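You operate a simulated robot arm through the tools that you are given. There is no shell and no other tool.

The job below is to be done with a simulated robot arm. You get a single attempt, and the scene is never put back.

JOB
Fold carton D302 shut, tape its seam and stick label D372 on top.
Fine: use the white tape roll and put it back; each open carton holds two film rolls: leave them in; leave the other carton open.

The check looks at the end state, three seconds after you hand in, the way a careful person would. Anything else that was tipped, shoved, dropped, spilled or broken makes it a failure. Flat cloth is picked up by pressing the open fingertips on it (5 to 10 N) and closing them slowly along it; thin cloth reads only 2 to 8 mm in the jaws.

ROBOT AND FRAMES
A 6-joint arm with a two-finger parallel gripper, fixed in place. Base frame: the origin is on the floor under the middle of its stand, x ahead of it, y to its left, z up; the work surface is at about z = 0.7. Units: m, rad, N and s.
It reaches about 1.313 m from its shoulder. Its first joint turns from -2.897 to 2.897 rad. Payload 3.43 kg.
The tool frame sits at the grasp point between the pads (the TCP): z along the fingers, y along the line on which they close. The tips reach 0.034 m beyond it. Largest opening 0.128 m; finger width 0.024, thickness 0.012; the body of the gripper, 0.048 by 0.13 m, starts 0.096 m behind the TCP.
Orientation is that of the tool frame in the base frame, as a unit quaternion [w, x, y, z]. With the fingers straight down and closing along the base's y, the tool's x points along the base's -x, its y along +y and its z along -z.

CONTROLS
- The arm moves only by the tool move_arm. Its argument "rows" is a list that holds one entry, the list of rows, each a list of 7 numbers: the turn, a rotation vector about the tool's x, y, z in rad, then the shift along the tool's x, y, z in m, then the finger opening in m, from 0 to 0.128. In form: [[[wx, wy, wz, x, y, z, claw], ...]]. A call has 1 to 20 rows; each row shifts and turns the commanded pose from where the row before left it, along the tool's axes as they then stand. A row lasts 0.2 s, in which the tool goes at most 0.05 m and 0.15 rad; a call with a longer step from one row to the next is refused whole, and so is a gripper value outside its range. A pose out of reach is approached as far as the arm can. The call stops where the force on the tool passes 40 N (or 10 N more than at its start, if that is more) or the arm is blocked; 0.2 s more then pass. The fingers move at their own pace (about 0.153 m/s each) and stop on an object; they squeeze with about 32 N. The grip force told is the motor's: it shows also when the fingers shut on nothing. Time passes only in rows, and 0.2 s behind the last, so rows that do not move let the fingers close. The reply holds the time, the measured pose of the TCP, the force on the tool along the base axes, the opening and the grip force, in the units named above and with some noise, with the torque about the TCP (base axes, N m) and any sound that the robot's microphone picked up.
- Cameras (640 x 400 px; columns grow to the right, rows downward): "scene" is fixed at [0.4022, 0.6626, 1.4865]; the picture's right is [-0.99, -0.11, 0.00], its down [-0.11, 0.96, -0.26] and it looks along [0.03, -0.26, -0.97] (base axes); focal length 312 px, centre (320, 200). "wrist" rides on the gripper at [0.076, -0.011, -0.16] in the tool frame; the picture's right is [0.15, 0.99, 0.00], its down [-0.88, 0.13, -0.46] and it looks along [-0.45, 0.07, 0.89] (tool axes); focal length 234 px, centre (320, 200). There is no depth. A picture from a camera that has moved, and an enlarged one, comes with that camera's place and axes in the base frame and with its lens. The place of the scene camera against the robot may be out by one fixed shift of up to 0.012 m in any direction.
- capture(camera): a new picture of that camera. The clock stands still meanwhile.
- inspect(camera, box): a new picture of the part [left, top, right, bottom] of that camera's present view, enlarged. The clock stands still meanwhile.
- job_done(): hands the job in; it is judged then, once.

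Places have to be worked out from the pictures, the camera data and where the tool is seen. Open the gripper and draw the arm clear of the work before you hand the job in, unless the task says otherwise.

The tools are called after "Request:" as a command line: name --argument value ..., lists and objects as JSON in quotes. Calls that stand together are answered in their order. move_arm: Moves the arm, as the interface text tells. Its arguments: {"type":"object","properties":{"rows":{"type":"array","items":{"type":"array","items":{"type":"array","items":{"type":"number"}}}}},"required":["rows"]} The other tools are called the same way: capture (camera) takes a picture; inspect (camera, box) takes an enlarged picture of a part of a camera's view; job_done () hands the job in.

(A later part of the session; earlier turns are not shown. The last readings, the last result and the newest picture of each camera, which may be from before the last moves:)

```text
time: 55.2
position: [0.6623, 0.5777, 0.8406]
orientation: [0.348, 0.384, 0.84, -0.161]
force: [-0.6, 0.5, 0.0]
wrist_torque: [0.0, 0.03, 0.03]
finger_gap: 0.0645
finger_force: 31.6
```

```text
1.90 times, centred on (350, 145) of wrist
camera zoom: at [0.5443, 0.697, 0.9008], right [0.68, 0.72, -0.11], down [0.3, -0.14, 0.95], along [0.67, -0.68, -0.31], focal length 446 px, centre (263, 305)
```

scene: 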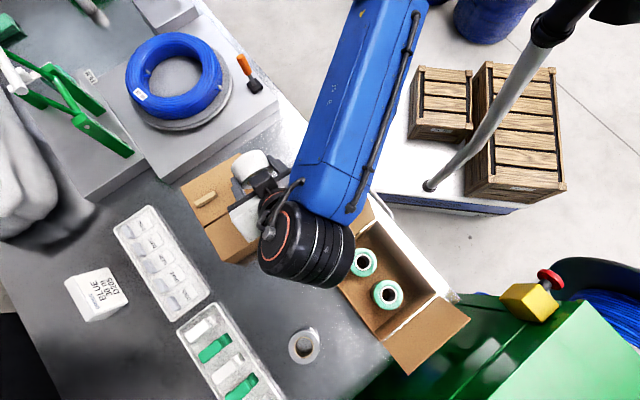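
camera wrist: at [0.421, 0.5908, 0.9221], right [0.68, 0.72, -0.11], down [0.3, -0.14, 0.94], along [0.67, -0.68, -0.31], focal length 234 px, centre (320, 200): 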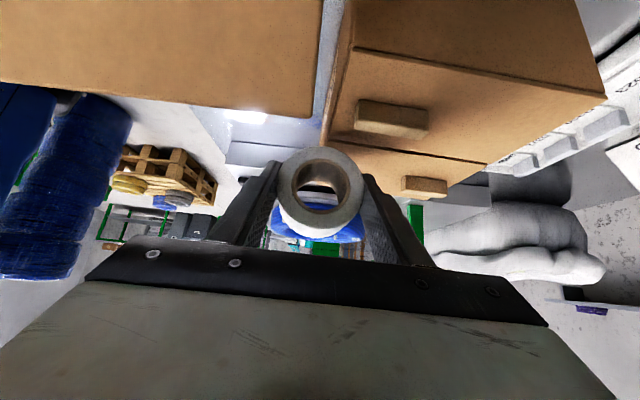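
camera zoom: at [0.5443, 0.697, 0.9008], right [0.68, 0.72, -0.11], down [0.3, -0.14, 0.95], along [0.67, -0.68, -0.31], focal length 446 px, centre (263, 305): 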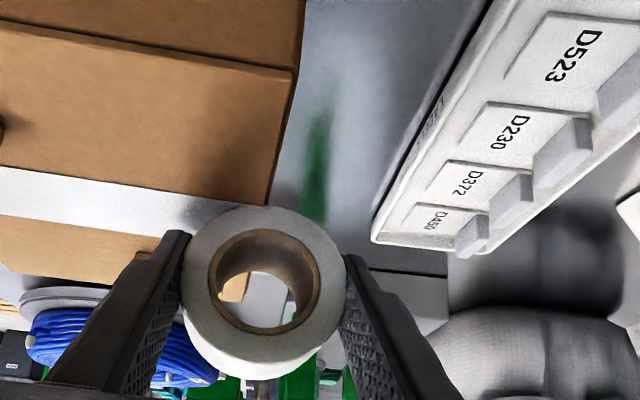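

The roll has passed the far edge (force zero). I lift straight up and look at the tape.

Request:
move_arm --rows '[[[0, 0, 0, -0.01, 0, -0.01, 0.0], [0, 0, 0, -0.022, 0, -0.022, 0.0], [0, 0, 0, -0.025, 0, -0.025, 0.0], [0, 0, 0, -0.025, 0, -0.025, 0.0], [0, 0, 0, -0.025, 0, -0.025, 0.0], [0, 0, 0, -0.025, 0, -0.025, 0.0]]]'

Request:
capture --camera "wrist"

Request:
capture --camera "scene"

```text
time: 56.6
position: [0.6653, 0.5568, 1.0015]
orientation: [0.35, 0.382, 0.841, -0.156]
force: [-0.2, 0.2, -0.9]
wrist_torque: [-0.03, 0.01, -0.02]
finger_gap: 0.0642
finger_force: 32.0
out of reach, approached as far as the arm can: row 5, 6
```

```text
taken
camera wrist: at [0.548, 0.6728, 1.0604], right [0.68, 0.73, -0.1], down [0.29, -0.14, 0.95], along [0.68, -0.67, -0.31], focal length 234 px, centre (320, 200)
```

wrist: 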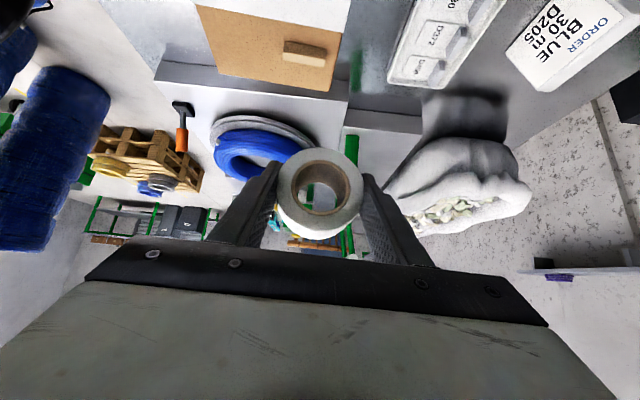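

```text
taken
```

scene: 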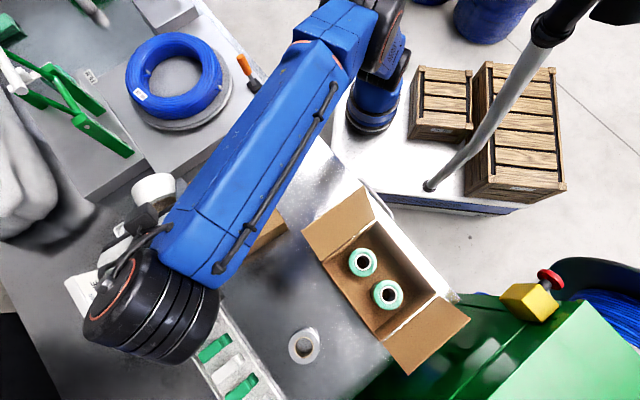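

The tape has been applied; now I carry the roll back toward its place, turning the tool back +90° about its y axis on the way.

Request:
move_arm --rows '[[[0, 0.131, 0, 0, -0.03, 0, 0.0], [0, 0.131, 0, 0, -0.04, 0, 0.0], [0, 0.131, 0, 0, -0.04, 0, 0.0], [0, 0.131, 0, 0, -0.04, 0, 0.0], [0, 0.131, 0, 0, -0.04, 0, 0.0], [0, 0.131, 0, 0, -0.04, 0, 0.0], [0, 0.131, 0, 0, -0.03, 0, 0.0], [0, 0.131, 0, 0, -0.02, 0, 0.0], [0, 0.131, 0, 0, 0, 0, 0.0], [0, 0.131, 0, 0, 0, 0, 0.0], [0, 0.131, 0, 0, 0, 0, 0.0], [0, 0.131, 0, 0, 0, 0, 0.0], [0, 0, 0, 0, 0, 0, 0.0]]]'

Request:
capture --camera "wrist"

Request:
capture --camera "scene"

```text
time: 59.5
position: [0.4534, 0.373, 1.0018]
orientation: [-0.348, 0.386, 0.839, 0.16]
force: [0.5, 0.4, -0.3]
wrist_torque: [0.01, 0.04, 0.0]
finger_gap: 0.0637
finger_force: 31.5
```

```text
taken
camera wrist: at [0.4851, 0.3201, 1.1684], right [0.68, 0.72, 0.1], down [0.71, -0.63, -0.3], along [-0.15, 0.28, -0.95], focal length 234 px, centre (320, 200)
```

wrist: 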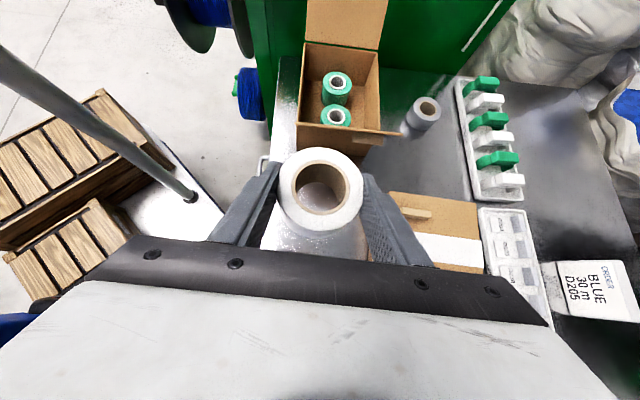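

```text
taken
```

scene: 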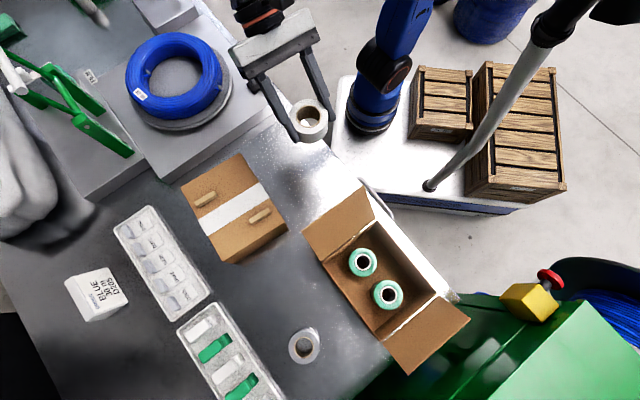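

The tape strip is visible across the carton. I check it closely and see how the roll sits in the fingers.

Request:
inspect --camera "scene" --box '[170, 140, 300, 270]'

Request:
inspect --camera "wrist" --box '[230, 130, 410, 270]'

Request:
inspect --camera "scene" --box '[220, 60, 360, 170]'

```text
3.08 times, centred on (235, 205) of scene
camera zoom: at [0.4022, 0.6626, 1.4865], right [-0.99, -0.11, 0.0], down [-0.11, 0.96, -0.26], along [0.03, -0.26, -0.97], focal length 960 px, centre (582, 185)
```

zoom: 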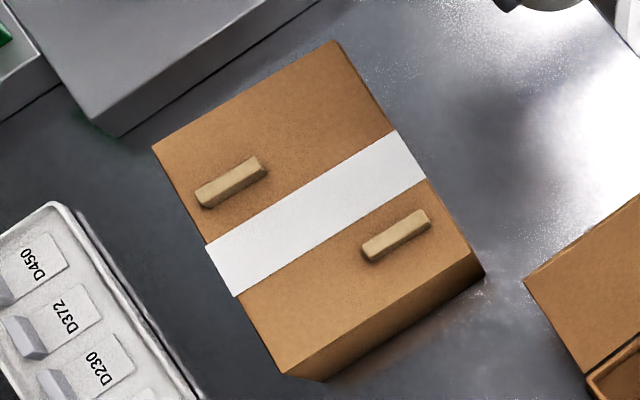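

```text
2.86 times, centred on (320, 200) of wrist
camera zoom: at [0.4851, 0.3201, 1.1684], right [0.68, 0.72, 0.1], down [0.71, -0.63, -0.3], along [-0.15, 0.28, -0.95], focal length 669 px, centre (320, 200)
```

zoom: 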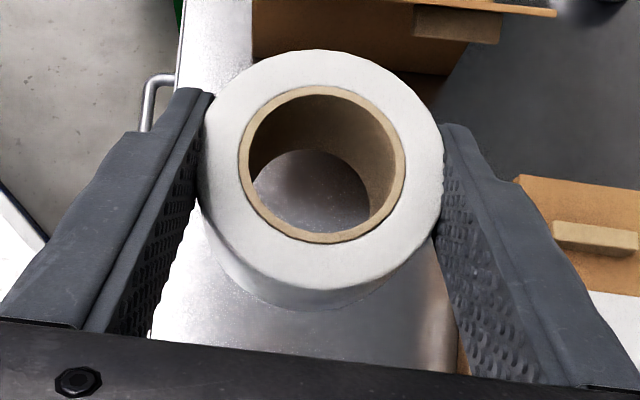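

```text
3.64 times, centred on (290, 115) of scene
camera zoom: at [0.4022, 0.6626, 1.4865], right [-0.99, -0.11, 0.0], down [-0.11, 0.96, -0.26], along [0.03, -0.26, -0.97], focal length 1135 px, centre (429, 509)
```

zoom: 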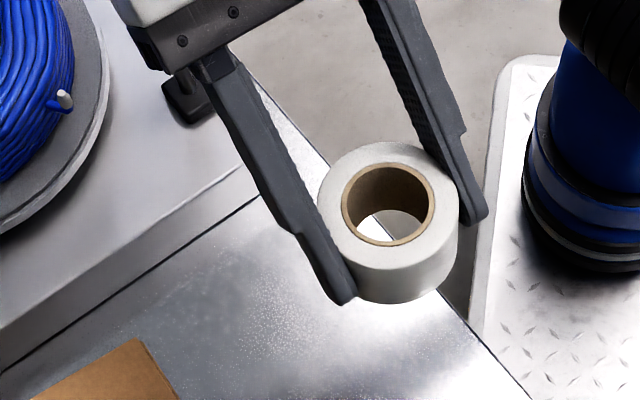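

The tape covers the seam from edge to edge. I now lower the roll over its old place, first to about 3 cm above the table.

Request:
move_arm --rows '[[[0, 0, 0, -0.0299, 0.0015, 0.0248, 0.0], [0, 0, 0, -0.0299, 0.0015, 0.0248, 0.0], [0, 0, 0, -0.0299, 0.0015, 0.0248, 0.0], [0, 0, 0, -0.0299, 0.0015, 0.0248, 0.0], [0, 0, 0, -0.0299, 0.0015, 0.0248, 0.0], [0, 0, 0, -0.0299, 0.0015, 0.0248, 0.0], [0, 0, 0, 0, 0, 0, 0.0]]]'

Request:
inspect --camera "scene" --box '[240, 100, 360, 200]'

Request:
capture --camera "wrist"

```text
time: 61.0
position: [0.4741, 0.3635, 0.7684]
orientation: [-0.349, 0.385, 0.84, 0.158]
force: [0.0, -0.6, -0.1]
wrist_torque: [-0.02, 0.02, 0.0]
finger_gap: 0.0638
finger_force: 32.0
```

```text
4.00 times, centred on (300, 150) of scene
camera zoom: at [0.4022, 0.6626, 1.4865], right [-0.99, -0.11, 0.0], down [-0.11, 0.96, -0.26], along [0.03, -0.26, -0.97], focal length 1248 px, centre (400, 400)
```

zoom: 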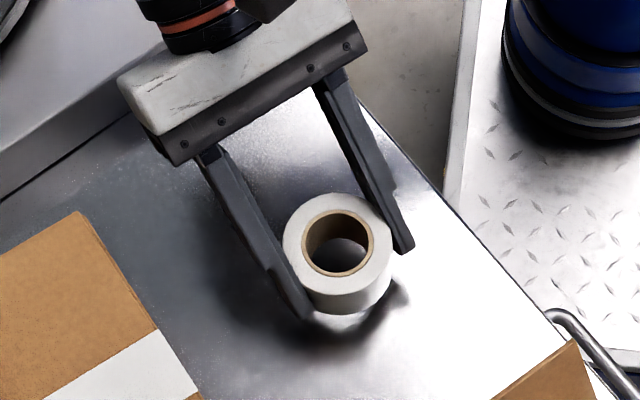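

```text
taken
camera wrist: at [0.5053, 0.3103, 0.9356], right [0.68, 0.72, 0.1], down [0.71, -0.63, -0.3], along [-0.15, 0.28, -0.95], focal length 234 px, centre (320, 200)
```

wrist: 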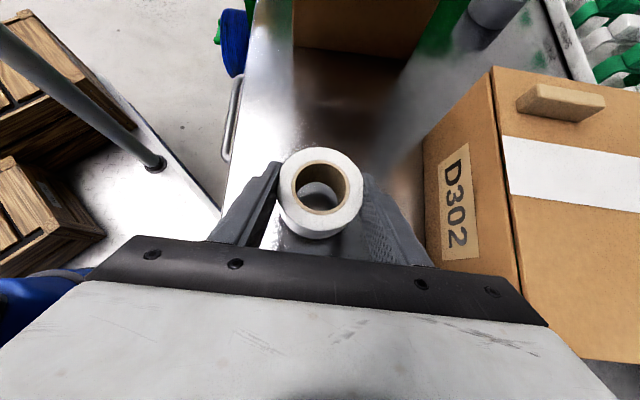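

I lower the last centimetres in small steps, watching the force for table contact.

Request:
move_arm --rows '[[[0, 0, 0, -0.006, 0, 0.006, 0.0], [0, 0, 0, -0.006, 0, 0.006, 0.0], [0, 0, 0, -0.004, 0, 0.004, 0.0], [0, 0, 0, 0, 0, 0, 0.0]]]'

Request:
move_arm --rows '[[[0, 0, 0, -0.002, 0, 0.002, 0.0], [0, 0, 0, -0.0014, 0, 0.0014, 0.0], [0, 0, 0, 0, 0, 0, 0.0]]]'

Request:
move_arm --rows '[[[0, 0, 0, -0.0011, 0, 0.0011, 0.0], [0, 0, 0, 0, 0, 0, 0.0]]]'

```text
time: 62.0
position: [0.4747, 0.3625, 0.7467]
orientation: [-0.348, 0.386, 0.839, 0.159]
force: [-0.5, 0.7, 0.3]
wrist_torque: [0.03, 0.0, 0.0]
finger_gap: 0.0635
finger_force: 32.0
```

```text
time: 62.9
position: [0.4743, 0.3625, 0.7424]
orientation: [-0.348, 0.386, 0.84, 0.159]
force: [0.2, 0.7, -0.9]
wrist_torque: [-0.02, -0.01, -0.02]
finger_gap: 0.0635
finger_force: 31.7
```

```text
time: 63.5
position: [0.4746, 0.3631, 0.7406]
orientation: [-0.348, 0.386, 0.84, 0.158]
force: [-0.3, -0.3, -0.1]
wrist_torque: [0.0, 0.01, -0.02]
finger_gap: 0.0637
finger_force: 31.8
```

No contact yet at TCP z≈0.7406; I continue in 1.5 mm steps.

Request:
move_arm --rows '[[[0, 0, 0, -0.0011, 0, 0.0011, 0.0], [0, 0, 0, 0, 0, 0, 0.0]]]'

Request:
move_arm --rows '[[[0, 0, 0, -0.0011, 0, 0.0011, 0.0], [0, 0, 0, 0, 0, 0, 0.0]]]'

Request:
move_arm --rows '[[[0, 0, 0, -0.0008, 0, 0.0008, 0.0], [0, 0, 0, 0, 0, 0, 0.0]]]'

```text
time: 64.0
position: [0.4749, 0.3634, 0.7385]
orientation: [-0.348, 0.386, 0.84, 0.159]
force: [-0.4, -0.7, -0.2]
wrist_torque: [0.01, -0.02, -0.02]
finger_gap: 0.0638
finger_force: 32.0
```

```text
time: 64.7
position: [0.4754, 0.3618, 0.7383]
orientation: [-0.349, 0.385, 0.84, 0.159]
force: [0.3, -0.3, -0.7]
wrist_torque: [0.0, 0.01, -0.05]
finger_gap: 0.0635
finger_force: 32.0
```

```text
time: 65.2
position: [0.4745, 0.3634, 0.7386]
orientation: [-0.349, 0.385, 0.84, 0.159]
force: [0.8, 0.4, 16.9]
wrist_torque: [-0.22, 0.29, 0.1]
finger_gap: 0.0638
finger_force: 32.1
```

Contact (17 N). I ease up slightly to a light touch and look before opening.

Request:
move_arm --rows '[[[0, 0, 0, 0.0008, 0, -0.0008, 0.0], [0, 0, 0, 0, 0, 0, 0.0]]]'

Request:
inspect --camera "scene" --box '[240, 100, 360, 200]'

Request:
inspect --camera "wrist" --box '[240, 120, 400, 260]'

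```text
time: 65.8
position: [0.476, 0.3617, 0.7379]
orientation: [-0.349, 0.385, 0.84, 0.158]
force: [0.1, 0.9, 3.8]
wrist_torque: [0.11, 0.04, 0.02]
finger_gap: 0.0632
finger_force: 32.1
```

```text
4.00 times, centred on (300, 150) of scene
camera zoom: at [0.4022, 0.6626, 1.4865], right [-0.99, -0.11, 0.0], down [-0.11, 0.96, -0.26], along [0.03, -0.26, -0.97], focal length 1248 px, centre (400, 400)
```

zoom: 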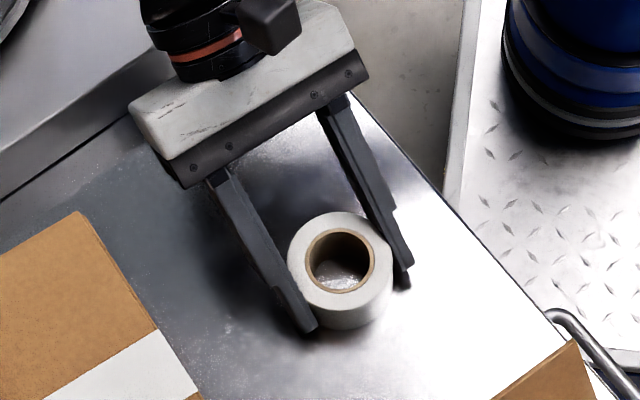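

```text
2.86 times, centred on (320, 190) of wrist
camera zoom: at [0.5055, 0.3095, 0.9041], right [0.68, 0.72, 0.1], down [0.71, -0.63, -0.3], along [-0.15, 0.28, -0.95], focal length 669 px, centre (320, 229)
```

zoom: 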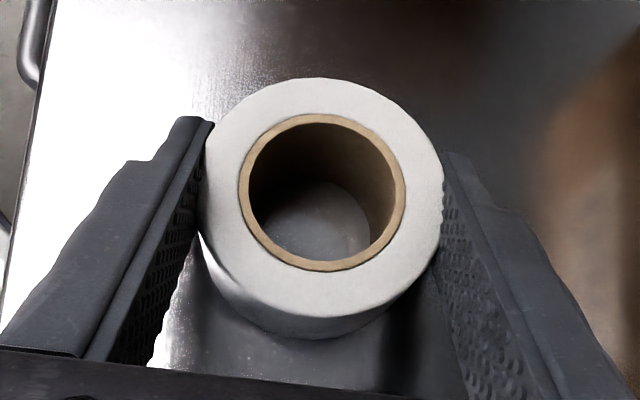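

The roll rests on the table in its old place with a light touch. I open the fingers gradually.

Request:
move_arm --rows '[[[0, 0, 0, 0, 0, 0, 0.066], [0, 0, 0, 0, 0, 0, 0.07], [0, 0, 0, 0, 0, 0, 0.08], [0, 0, 0, 0, 0, 0, 0.1], [0, 0, 0, 0, 0, 0, 0.1]]]'

Request:
inspect --camera "wrist" --box '[240, 120, 400, 260]'

Request:
inspect --camera "scene" --box '[240, 100, 360, 200]'

```text
time: 67.0
position: [0.4751, 0.3615, 0.7373]
orientation: [-0.349, 0.385, 0.84, 0.158]
force: [0.4, 0.1, 0.2]
wrist_torque: [-0.01, -0.03, -0.01]
finger_gap: 0.0998
finger_force: 0.1
```

```text
2.86 times, centred on (320, 190) of wrist
camera zoom: at [0.5056, 0.3095, 0.9043], right [0.68, 0.72, 0.1], down [0.71, -0.63, -0.3], along [-0.15, 0.28, -0.95], focal length 669 px, centre (320, 229)
```

zoom: 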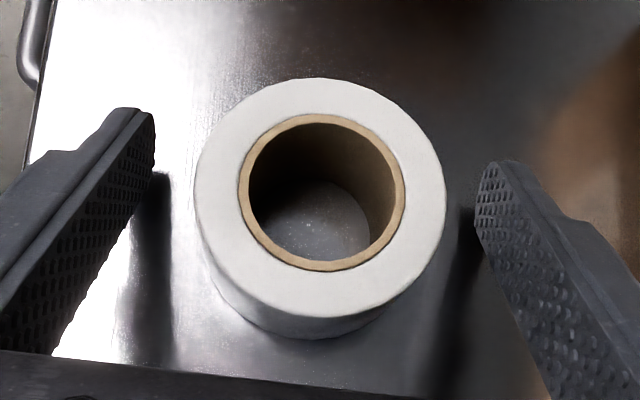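

```text
4.00 times, centred on (300, 150) of scene
camera zoom: at [0.4022, 0.6626, 1.4865], right [-0.99, -0.11, 0.0], down [-0.11, 0.96, -0.26], along [0.03, -0.26, -0.97], focal length 1248 px, centre (400, 400)
```

zoom: 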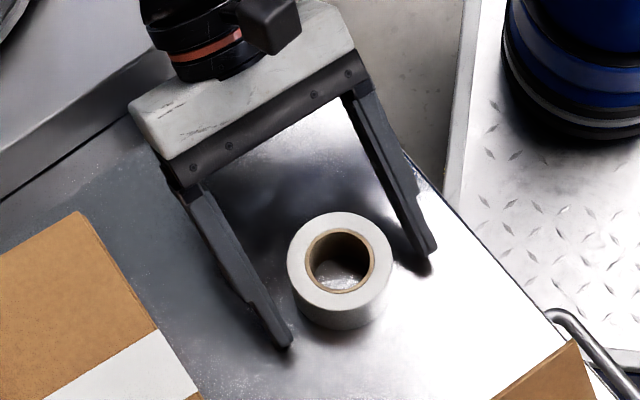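

The roll is back flat in its place. I back out along the fingers, rise and bring the tool upright again.

Request:
move_arm --rows '[[[0, 0, 0, 0, 0, -0.02, 0.1], [0, 0, 0, 0, 0, -0.035, 0.1], [0, 0, 0, 0, 0, -0.045, 0.1], [0, 0, 0, 0.02, 0, -0.035, 0.1], [0, 0, 0, 0.03, 0, -0.03, 0.1], [0, 0, 0, 0.03, 0, -0.03, 0.1], [0, -0.131, 0, 0, 0, -0.02, 0.1], [0, -0.131, 0, 0, 0, -0.02, 0.1], [0, -0.131, 0, 0, 0, -0.02, 0.1], [0, -0.131, 0, 0, 0, -0.02, 0.1], [0, -0.131, 0, 0, 0, -0.02, 0.1], [0, -0.131, 0, 0, 0, 0, 0.1], [0, 0, 0, 0, 0, 0, 0.1]]]'

Request:
capture --camera "scene"

Request:
capture --camera "wrist"

```text
time: 69.8
position: [0.5605, 0.263, 1.0172]
orientation: [0.001, 0.417, 0.909, -0.001]
force: [0.1, 0.7, 0.0]
wrist_torque: [0.0, 0.0, 0.01]
finger_gap: 0.1
finger_force: 0.1
```

```text
taken
```

scene: 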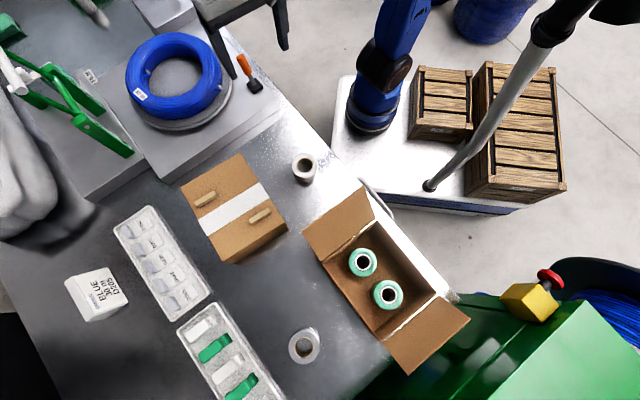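

```text
taken
camera wrist: at [0.5025, 0.3133, 1.1775], right [0.65, 0.76, 0.0], down [0.67, -0.58, 0.46], along [0.34, -0.3, -0.89], focal length 234 px, centre (320, 200)
```

wrist: 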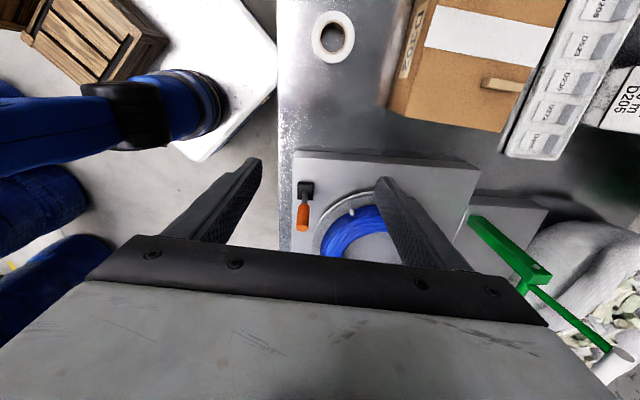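

The scene is clean: roll in place, carton taped. I go over to the label tray for a close look at the D372 label.

Request:
move_arm --rows '[[[0, 0, 0, 0.0086, 0.0417, 0.002, 0.1], [0, 0, 0, 0.0086, 0.0417, 0.002, 0.1], [0, 0, 0, 0.0086, 0.0417, 0.002, 0.1], [0, 0, 0, 0.0086, 0.0417, 0.002, 0.1], [0, 0, 0, 0.0086, 0.0417, 0.002, 0.1], [0, 0, 0, 0.0086, 0.0417, 0.002, 0.1], [0, 0, 0, 0.0086, 0.0417, 0.002, 0.1], [0, 0, 0, 0.0086, 0.0417, 0.002, 0.1], [0, 0, 0, 0.0086, 0.0417, 0.002, 0.1], [0, 0, 0, 0.0086, 0.0417, 0.002, 0.1], [0, 0, 0, 0, 0, 0, 0.1]]]'

Request:
capture --camera "wrist"

Request:
inspect --camera "wrist" --box '[240, 20, 400, 200]'

Request:
inspect --camera "scene" --box '[100, 190, 220, 320]'

```text
time: 72.2
position: [0.8084, 0.5861, 0.9804]
orientation: [0.0, 0.415, 0.91, 0.0]
force: [-0.5, 0.0, 0.0]
wrist_torque: [0.03, 0.01, -0.01]
finger_gap: 0.1
finger_force: 0.1
out of reach, approached as far as the arm can: row 10
```

```text
taken
camera wrist: at [0.751, 0.6358, 1.1408], right [0.65, 0.76, 0.0], down [0.67, -0.58, 0.46], along [0.35, -0.3, -0.89], focal length 234 px, centre (320, 200)
```

wrist: 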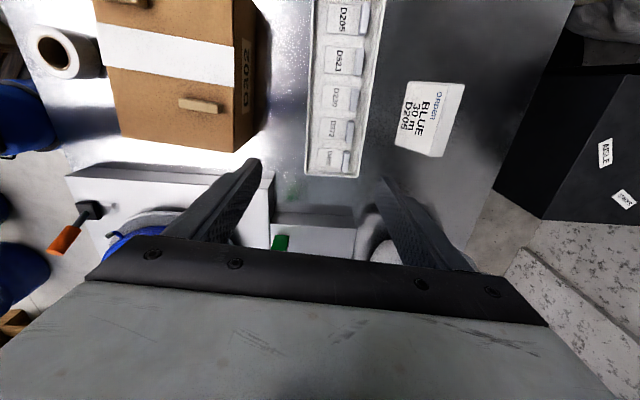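

```text
2.22 times, centred on (320, 110) of wrist
camera zoom: at [0.751, 0.6358, 1.1408], right [0.65, 0.76, 0.0], down [0.67, -0.58, 0.46], along [0.35, -0.3, -0.89], focal length 520 px, centre (320, 400)
```

zoom: 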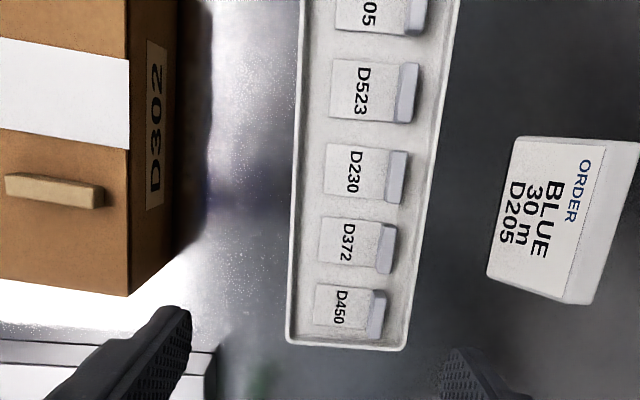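

```text
3.08 times, centred on (160, 255) of scene
camera zoom: at [0.4022, 0.6626, 1.4865], right [-0.99, -0.11, 0.0], down [-0.11, 0.96, -0.26], along [0.03, -0.26, -0.97], focal length 960 px, centre (812, 31)
```

zoom: 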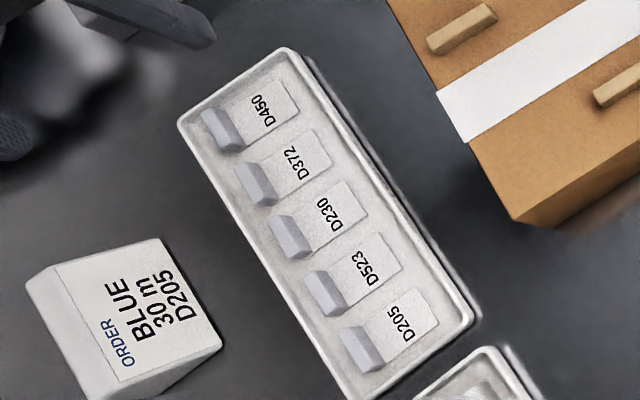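

The arm is at its reach limit at this height, so I come lower first, then move out over the D372 label for a close look.

Request:
move_arm --rows '[[[0, 0, 0, 0, 0, 0.035, 0.06], [0, 0, 0, 0, 0, 0.035, 0.06], [0, 0, 0, 0, 0, 0.035, 0.06], [0, 0, 0, 0, 0, 0.03, 0.06], [0, 0, 0, 0, 0, 0, 0.06]]]'

Request:
capture --camera "wrist"

Request:
inspect --camera "wrist" --box '[280, 40, 420, 180]'

```text
time: 73.5
position: [0.8091, 0.5863, 0.8452]
orientation: [-0.001, 0.417, 0.909, -0.001]
force: [-0.4, -0.2, -0.3]
wrist_torque: [0.0, 0.01, 0.05]
finger_gap: 0.0601
finger_force: 0.0
```

```text
taken
camera wrist: at [0.752, 0.6373, 1.0057], right [0.65, 0.76, 0.0], down [0.67, -0.58, 0.46], along [0.34, -0.3, -0.89], focal length 234 px, centre (320, 200)
```

wrist: 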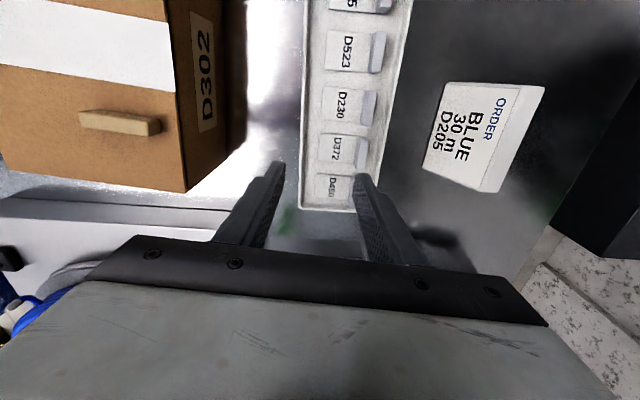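

```text
2.86 times, centred on (350, 110) of wrist
camera zoom: at [0.752, 0.6373, 1.0057], right [0.65, 0.76, 0.0], down [0.67, -0.58, 0.46], along [0.34, -0.3, -0.89], focal length 669 px, centre (234, 457)
```

zoom: 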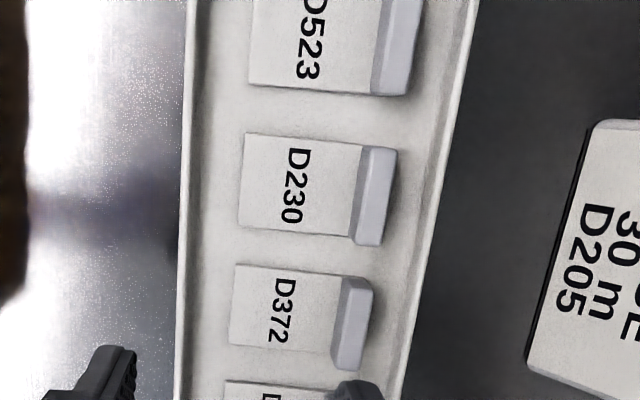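

The D372 tab is about 12 mm thick (along v) and 36 mm wide, centre ≈(0.847, 0.623). I move over it with the fingers nearly closed and look again.

Request:
move_arm --rows '[[[0, 0, 0, 0.0015, 0.0263, 0.01, 0.03], [0, 0, 0, 0.0016, 0.0264, 0.01, 0.03], [0, 0, 0, 0, 0, 0.015, 0.03], [0, 0, 0, 0, 0, 0, 0.03]]]'

Request:
capture --camera "wrist"

Request:
inspect --camera "wrist" --box '[260, 80, 380, 200]'

Request:
inspect --camera "scene" --box '[80, 180, 220, 300]'

```text
time: 74.5
position: [0.8472, 0.6233, 0.8117]
orientation: [0.0, 0.418, 0.909, -0.001]
force: [0.1, 0.2, 0.0]
wrist_torque: [0.02, 0.0, 0.02]
finger_gap: 0.0301
finger_force: 0.1
```

```text
taken
camera wrist: at [0.7889, 0.6738, 0.9706], right [0.65, 0.76, 0.0], down [0.67, -0.58, 0.46], along [0.34, -0.3, -0.89], focal length 234 px, centre (320, 200)
```

wrist: 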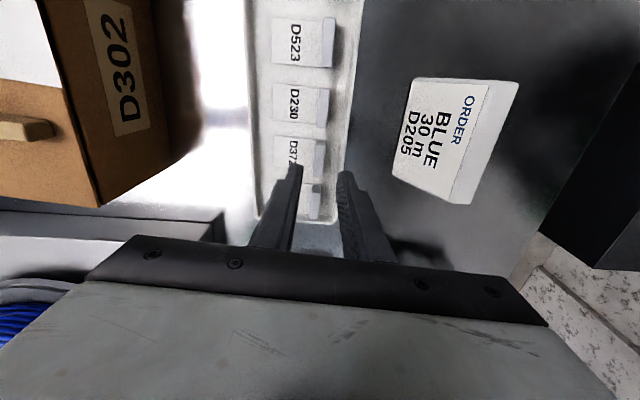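

```text
3.33 times, centred on (320, 140) of wrist
camera zoom: at [0.7889, 0.6738, 0.9706], right [0.65, 0.76, 0.0], down [0.67, -0.58, 0.46], along [0.34, -0.3, -0.89], focal length 781 px, centre (320, 400)
```

zoom: 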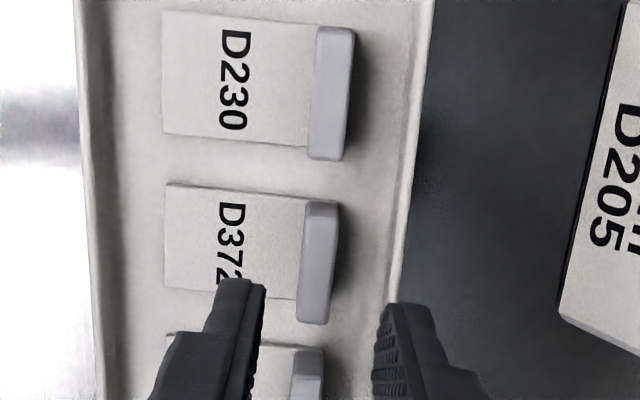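

```text
3.33 times, centred on (150, 240) of scene
camera zoom: at [0.4022, 0.6626, 1.4865], right [-0.99, -0.11, 0.0], down [-0.11, 0.96, -0.26], along [0.03, -0.26, -0.97], focal length 1040 px, centre (887, 67)
```

zoom: 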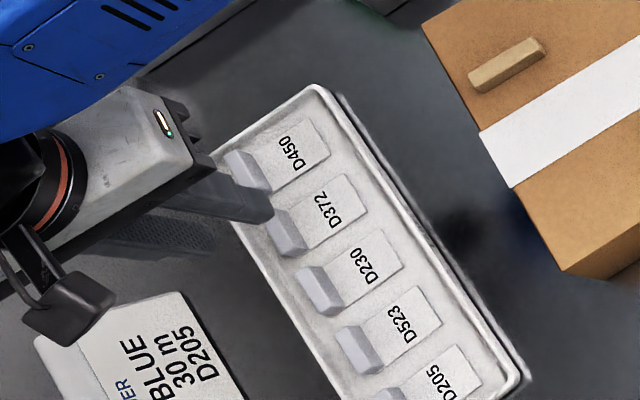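

The tool axis lines up with the tab to within a millimetre. I narrow the opening to 0.022 so the outer finger clears the tray rim, and descend slowly around the tab.

Request:
move_arm --rows '[[[0, 0, 0, 0, -0.0005, 0.02, 0.022], [0, 0, 0, 0, 0, 0.018, 0.022], [0, 0, 0, 0, 0, 0.012, 0.022], [0, 0, 0, 0, 0, 0.006, 0.022], [0, 0, 0, 0, 0, 0, 0.022]]]'

Request:
inspect --camera "wrist" --box '[260, 80, 380, 220]'

Request:
inspect --camera "scene" --box '[100, 190, 200, 290]'

```text
time: 75.7
position: [0.846, 0.6231, 0.7544]
orientation: [-0.001, 0.417, 0.909, -0.001]
force: [0.0, -0.2, -0.2]
wrist_torque: [0.01, -0.02, 0.03]
finger_gap: 0.0218
finger_force: 0.0
```

```text
2.86 times, centred on (320, 150) of wrist
camera zoom: at [0.789, 0.6735, 0.9147], right [0.65, 0.76, 0.0], down [0.67, -0.58, 0.46], along [0.34, -0.3, -0.89], focal length 669 px, centre (320, 343)
```

zoom: 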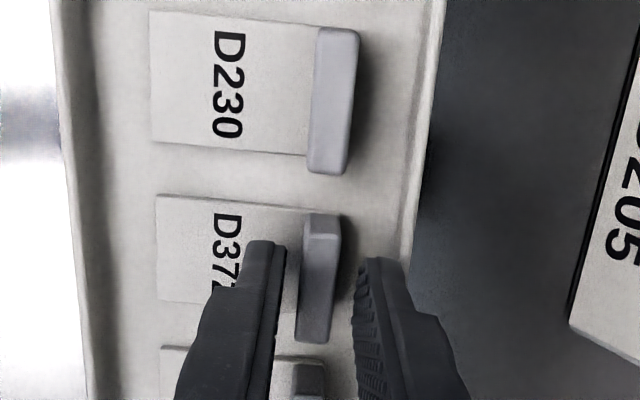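

```text
4.00 times, centred on (150, 240) of scene
camera zoom: at [0.4022, 0.6626, 1.4865], right [-0.99, -0.11, 0.0], down [-0.11, 0.96, -0.26], along [0.03, -0.26, -0.97], focal length 1248 px, centre (1000, 40)
```

zoom: 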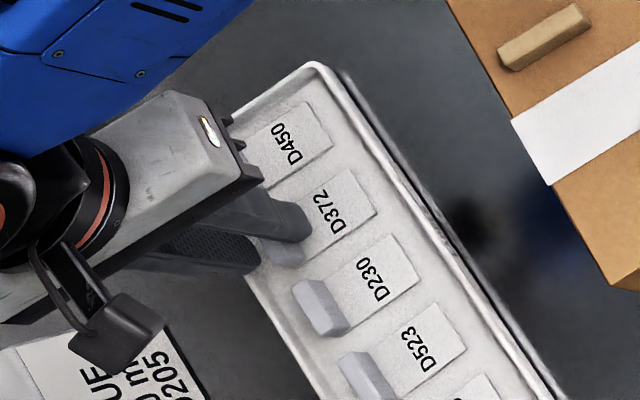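

The tab lies between the two fingers. I go down in small steps, watching the force.

Request:
move_arm --rows '[[[0, 0, 0, 0, 0, 0.004, 0.022], [0, 0, 0, 0, 0, 0, 0.022]]]'

Request:
move_arm --rows '[[[0, 0, 0, 0, 0, 0.003, 0.022], [0, 0, 0, 0, 0, 0, 0.022]]]'

Request:
inspect --camera "wrist" --box '[260, 100, 380, 220]'

```text
time: 76.2
position: [0.8471, 0.6232, 0.7515]
orientation: [0.0, 0.416, 0.909, -0.001]
force: [-0.2, 0.0, -0.5]
wrist_torque: [-0.01, -0.02, 0.01]
finger_gap: 0.0221
finger_force: 0.0
```

```text
time: 76.8
position: [0.8458, 0.6233, 0.7487]
orientation: [0.0, 0.417, 0.909, -0.001]
force: [-0.2, 0.2, -0.1]
wrist_torque: [-0.01, 0.01, 0.04]
finger_gap: 0.0219
finger_force: 0.2
```

```text
3.33 times, centred on (320, 160) of wrist
camera zoom: at [0.7885, 0.6736, 0.908], right [0.65, 0.76, 0.0], down [0.67, -0.58, 0.46], along [0.34, -0.3, -0.89], focal length 781 px, centre (320, 333)
```

zoom: 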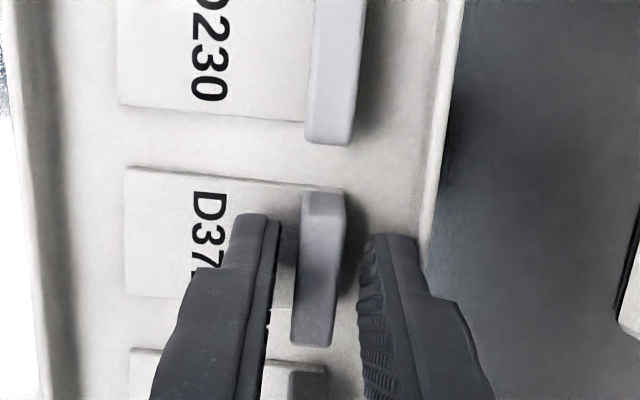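

No contact yet (tips z≈0.715). I go 3 mm lower and then close slowly on the tab.

Request:
move_arm --rows '[[[0, 0, 0, 0, 0, 0.003, 0.022], [0, 0, 0, 0, 0, 0, 0.022]]]'

Request:
move_arm --rows '[[[0, 0, 0, 0, 0, 0, 0.018], [0, 0, 0, 0, 0, 0, 0.014], [0, 0, 0, 0, 0, 0, 0.008], [0, 0, 0, 0, 0, 0, 0.0], [0, 0, 0, 0, 0, 0, 0.0]]]'

Request:
inspect --camera "wrist" --box '[260, 100, 380, 220]'

```text
time: 77.5
position: [0.8472, 0.6236, 0.7451]
orientation: [0.0, 0.418, 0.909, -0.001]
force: [-0.3, 0.6, -0.1]
wrist_torque: [0.01, 0.01, 0.04]
finger_gap: 0.022
finger_force: 0.0
```

```text
time: 78.7
position: [0.8466, 0.6246, 0.7445]
orientation: [-0.001, 0.418, 0.908, -0.001]
force: [-0.1, 0.4, 0.3]
wrist_torque: [0.0, -0.02, 0.0]
finger_gap: 0.0095
finger_force: 32.1
```

```text
3.33 times, centred on (320, 160) of wrist
camera zoom: at [0.7886, 0.6736, 0.905], right [0.65, 0.76, 0.0], down [0.67, -0.58, 0.46], along [0.34, -0.3, -0.89], focal length 781 px, centre (320, 333)
```

zoom: 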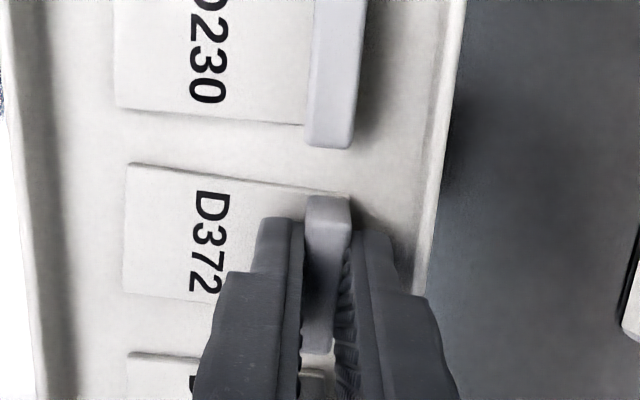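

The tab is gripped (gap 9.5 mm). I lift gently and check that only D372 comes up.

Request:
move_arm --rows '[[[0, 0, 0, 0, 0, -0.004, 0.0], [0, 0, 0, 0, 0, -0.01, 0.0], [0, 0, 0, 0, 0, -0.02, 0.0], [0, 0, 0, 0, 0, -0.025, 0.0], [0, 0, 0, 0, 0, -0.025, 0.0], [0, 0, 0, 0, 0, -0.02, 0.0], [0, 0, 0, 0, 0, 0, 0.0]]]'

Request:
capture --camera "wrist"

Request:
inspect --camera "scene" --box '[100, 190, 200, 290]'

```text
time: 80.2
position: [0.8471, 0.6247, 0.8486]
orientation: [0.0, 0.417, 0.909, -0.002]
force: [0.0, 0.7, 0.4]
wrist_torque: [0.0, -0.03, 0.01]
finger_gap: 0.0093
finger_force: 32.2
```

```text
taken
camera wrist: at [0.7892, 0.6739, 1.0086], right [0.65, 0.76, 0.0], down [0.67, -0.58, 0.46], along [0.34, -0.3, -0.89], focal length 234 px, centre (320, 200)
```

wrist: 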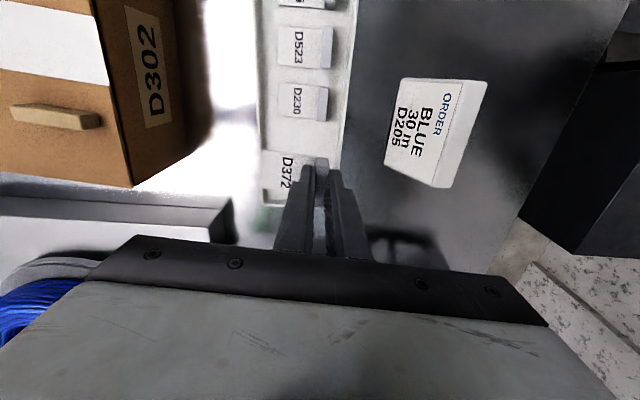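

```text
4.00 times, centred on (150, 240) of scene
camera zoom: at [0.4022, 0.6626, 1.4865], right [-0.99, -0.11, 0.0], down [-0.11, 0.96, -0.26], along [0.03, -0.26, -0.97], focal length 1248 px, centre (1000, 40)
```

zoom: 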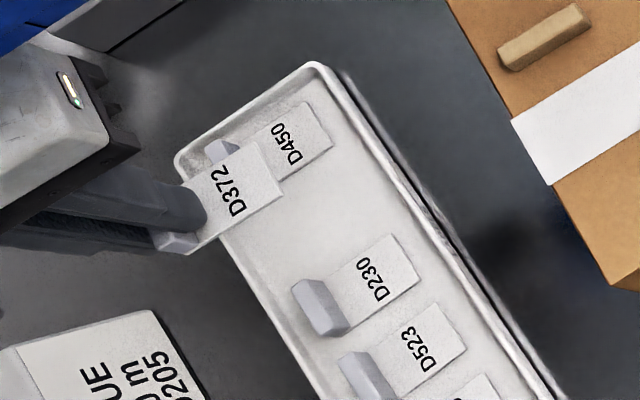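

Only D372 came up and it hangs level. I carry it back along −v to above the free part of the large flap (u≈0.07, v≈−0.013), clear of tape, tab and edges.

Request:
move_arm --rows '[[[0, 0, 0, 0, -0.02, -0.015, 0.0], [0, 0, 0, 0, -0.04, -0.02, 0.0], [0, 0, 0, 0, -0.045, -0.015, 0.0], [0, 0, 0, 0, -0.045, 0, 0.0], [0, 0, 0, 0, -0.045, 0, 0.0], [0, 0, 0, 0, -0.045, 0, 0.0], [0, 0, 0, 0, -0.028, 0, 0.0], [0, 0, 0, 0, 0, 0, 0.0]]]'

Request:
capture --camera "wrist"

Request:
capture --camera "scene"

Request:
inspect --camera "scene" --box '[160, 120, 300, 270]'

```text
time: 82.0
position: [0.6438, 0.4477, 0.8991]
orientation: [0.0, 0.417, 0.909, -0.001]
force: [-0.3, 0.2, 0.0]
wrist_torque: [-0.01, -0.02, 0.02]
finger_gap: 0.0091
finger_force: 31.8
```

```text
taken
camera wrist: at [0.5861, 0.4982, 1.059], right [0.65, 0.76, 0.0], down [0.67, -0.58, 0.46], along [0.34, -0.3, -0.89], focal length 234 px, centre (320, 200)
```

wrist: 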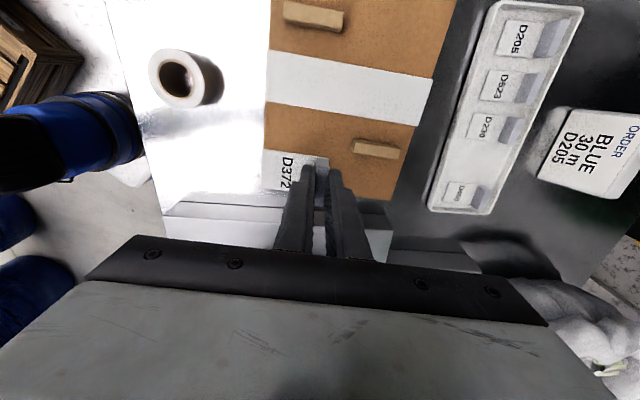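

```text
taken
```

scene: 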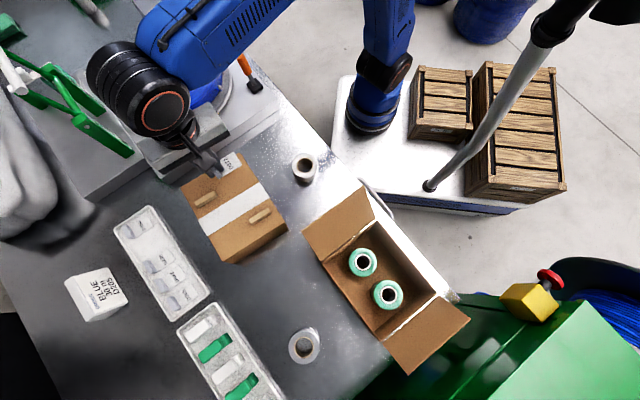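

```text
2.67 times, centred on (230, 195) of scene
camera zoom: at [0.4022, 0.6626, 1.4865], right [-0.99, -0.11, 0.0], down [-0.11, 0.96, -0.26], along [0.03, -0.26, -0.97], focal length 832 px, centre (560, 213)
```

zoom: 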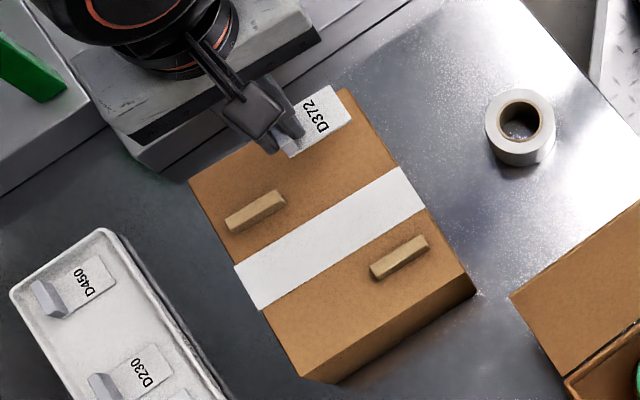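

The label will land at u≈0.053–0.090, v≈−0.067…−0.007, all on bare flap. I lower to just above the surface, then slowly until contact.

Request:
move_arm --rows '[[[0, 0, 0, 0, 0, 0.015, 0.0], [0, 0, 0, 0, 0, 0.015, 0.0], [0, 0, 0, 0, 0, 0.012, 0.0], [0, 0, 0, 0, 0, 0, 0.0]]]'

Request:
move_arm --rows '[[[0, 0, 0, 0, 0, 0.004, 0.0], [0, 0, 0, 0, 0, 0, 0.0]]]'

Request:
move_arm --rows '[[[0, 0, 0, 0, 0, 0.002, 0.0], [0, 0, 0, 0, 0, 0, 0.0]]]'

Request:
inspect --camera "wrist" --box '[240, 80, 420, 220]'

```text
time: 83.0
position: [0.6427, 0.4492, 0.8577]
orientation: [-0.001, 0.417, 0.909, -0.001]
force: [-0.5, 0.4, 0.1]
wrist_torque: [0.02, -0.05, 0.0]
finger_gap: 0.0093
finger_force: 32.6
```

```text
time: 83.7
position: [0.6439, 0.4477, 0.8538]
orientation: [0.0, 0.417, 0.909, -0.001]
force: [-0.6, 0.4, 0.5]
wrist_torque: [-0.01, -0.01, -0.02]
finger_gap: 0.0093
finger_force: 32.7
```

```text
time: 84.2
position: [0.6424, 0.4487, 0.8518]
orientation: [-0.001, 0.417, 0.909, -0.001]
force: [0.5, 0.2, -0.1]
wrist_torque: [-0.01, -0.02, 0.0]
finger_gap: 0.0091
finger_force: 32.0
```

```text
2.86 times, centred on (330, 150) of wrist
camera zoom: at [0.5857, 0.4984, 1.0117], right [0.65, 0.76, 0.0], down [0.67, -0.58, 0.46], along [0.34, -0.3, -0.89], focal length 669 px, centre (291, 343)
```

zoom: 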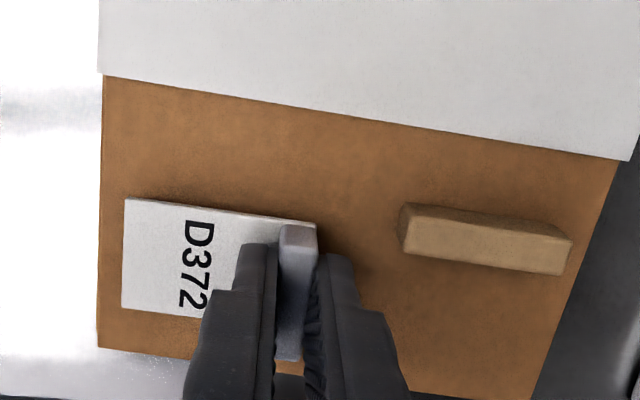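

The label hovers over the bare flap as planned. I continue down in 2 mm steps to contact.

Request:
move_arm --rows '[[[0, 0, 0, 0, 0, 0.002, 0.0], [0, 0, 0, 0, 0, 0, 0.0]]]'

Request:
move_arm --rows '[[[0, 0, 0, 0, 0, 0.002, 0.0], [0, 0, 0, 0, 0, 0, 0.0]]]'

Request:
move_arm --rows '[[[0, 0, 0, 0, 0, 0.0015, 0.0], [0, 0, 0, 0, 0, 0, 0.0]]]'

```text
time: 84.8
position: [0.6435, 0.4483, 0.85]
orientation: [0.0, 0.417, 0.909, -0.002]
force: [-0.1, 0.8, 0.0]
wrist_torque: [0.01, 0.0, 0.01]
finger_gap: 0.0093
finger_force: 32.1
```

```text
time: 85.5
position: [0.6434, 0.4493, 0.8472]
orientation: [0.0, 0.417, 0.909, -0.001]
force: [-0.3, 0.2, -0.5]
wrist_torque: [-0.02, 0.01, 0.01]
finger_gap: 0.0092
finger_force: 32.1
```

```text
time: 86.0
position: [0.6436, 0.4484, 0.8459]
orientation: [-0.001, 0.416, 0.909, -0.001]
force: [-0.4, 0.1, 0.7]
wrist_torque: [0.03, -0.01, -0.01]
finger_gap: 0.0093
finger_force: 31.5
```

Still no clear contact at z≈0.846; I go on in 1.5 mm steps.

Request:
move_arm --rows '[[[0, 0, 0, 0, 0, 0.0015, 0.0], [0, 0, 0, 0, 0, 0, 0.0]]]'

Request:
move_arm --rows '[[[0, 0, 0, 0, 0, 0.001, 0.0], [0, 0, 0, 0, 0, 0, 0.0]]]'

Request:
inspect --camera "wrist" --box '[240, 80, 420, 220]'

```text
time: 86.7
position: [0.643, 0.4492, 0.8448]
orientation: [0.0, 0.416, 0.909, -0.001]
force: [1.2, -0.6, 3.6]
wrist_torque: [0.0, 0.04, 0.0]
finger_gap: 0.0095
finger_force: 32.2
```

```text
time: 87.2
position: [0.6428, 0.4488, 0.8438]
orientation: [0.0, 0.417, 0.909, 0.0]
force: [1.6, 1.0, 14.7]
wrist_torque: [-0.1, -0.01, -0.02]
finger_gap: 0.0094
finger_force: 32.2
```

```text
2.86 times, centred on (330, 150) of wrist
camera zoom: at [0.5854, 0.4985, 1.0043], right [0.65, 0.76, 0.0], down [0.67, -0.58, 0.46], along [0.34, -0.3, -0.89], focal length 669 px, centre (291, 343)
```

zoom: 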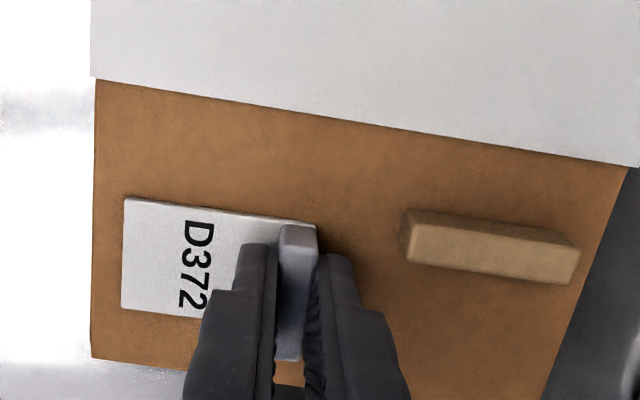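

Pressed with about 15 N. I hold a moment, open the fingers slightly and lift off, then look.

Request:
move_arm --rows '[[[0, 0, 0, 0, 0, 0, 0.0], [0, 0, 0, 0, 0, 0, 0.0], [0, 0, 0, 0, 0, 0, 0.012], [0, 0, 0, 0, 0, 0, 0.018], [0, 0, 0, 0, 0, 0, 0.022], [0, 0, 0, 0, 0, 0, 0.022], [0, 0, 0, 0, 0, -0.01, 0.022], [0, 0, 0, 0, 0, -0.025, 0.022], [0, 0, 0, 0, 0, -0.04, 0.022], [0, 0, 0, 0, 0, -0.045, 0.022], [0, 0, 0, 0, 0, 0, 0.022]]]'

Request:
capture --camera "wrist"

Request:
inspect --camera "wrist" --box '[220, 60, 420, 220]'

Request:
inspect --camera "scene" --box '[160, 120, 300, 270]'

```text
time: 89.7
position: [0.645, 0.4478, 0.9646]
orientation: [0.0, 0.417, 0.909, -0.001]
force: [0.4, 0.9, -0.8]
wrist_torque: [0.02, 0.04, -0.01]
finger_gap: 0.0221
finger_force: 0.1
```

```text
taken
camera wrist: at [0.5855, 0.4979, 1.1239], right [0.65, 0.76, 0.0], down [0.67, -0.58, 0.46], along [0.34, -0.3, -0.89], focal length 234 px, centre (320, 200)
```

wrist: 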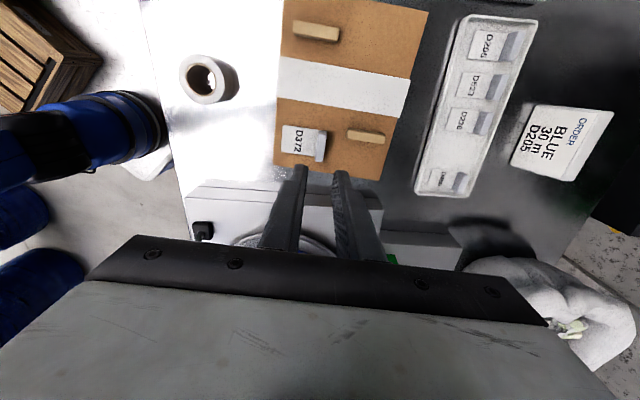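

```text
2.50 times, centred on (320, 140) of wrist
camera zoom: at [0.5855, 0.4979, 1.1239], right [0.65, 0.76, 0.0], down [0.67, -0.58, 0.46], along [0.34, -0.3, -0.89], focal length 585 px, centre (320, 350)
```

zoom: 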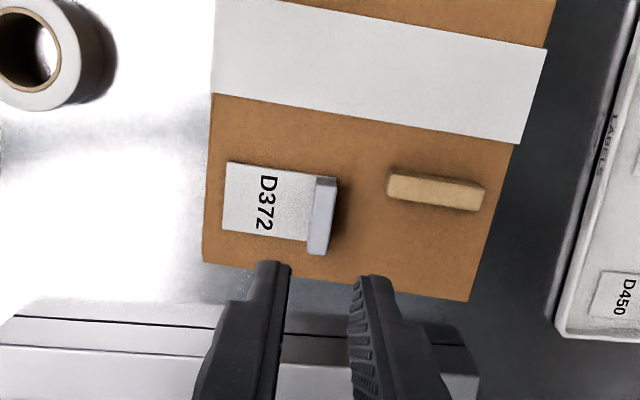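

```text
2.67 times, centred on (230, 195) of scene
camera zoom: at [0.4022, 0.6626, 1.4865], right [-0.99, -0.11, 0.0], down [-0.11, 0.96, -0.26], along [0.03, -0.26, -0.97], focal length 832 px, centre (560, 213)
```

zoom: 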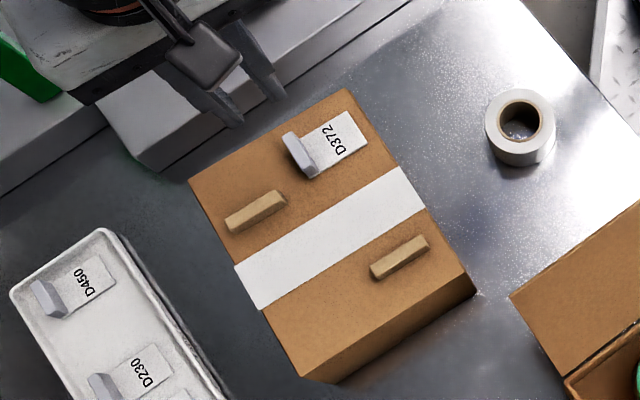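

The label lies flat and square on the flap, clear of tape and edges. To make sure it sticks I press the card lightly with closed fingertips at its middle.

Request:
move_arm --rows '[[[0, 0, 0, 0, -0.027, 0, 0.0], [0, 0, 0, 0, 0, 0.03, 0.0], [0, 0, 0, 0, 0, 0.04, 0.0], [0, 0, 0, 0, 0, 0.03, 0.0], [0, 0, 0, 0, 0, 0.01, 0.0], [0, 0, 0, 0, 0, 0, 0.0]]]'

Request:
inspect --camera "wrist" --box '[240, 80, 420, 220]'

```text
time: 91.0
position: [0.623, 0.4322, 0.8524]
orientation: [0.0, 0.416, 0.909, 0.0]
force: [1.0, 0.2, 0.9]
wrist_torque: [-0.01, -0.02, 0.02]
finger_gap: 0.0002
finger_force: 32.0
```

```text
2.86 times, centred on (330, 150) of wrist
camera zoom: at [0.5645, 0.4809, 1.0137], right [0.65, 0.76, 0.0], down [0.67, -0.58, 0.46], along [0.34, -0.3, -0.89], focal length 669 px, centre (291, 343)
```

zoom: 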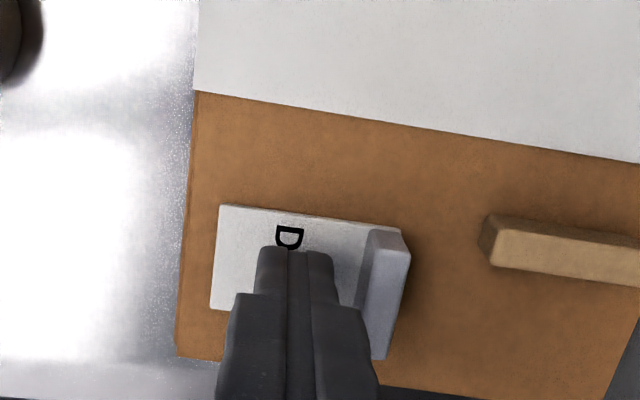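

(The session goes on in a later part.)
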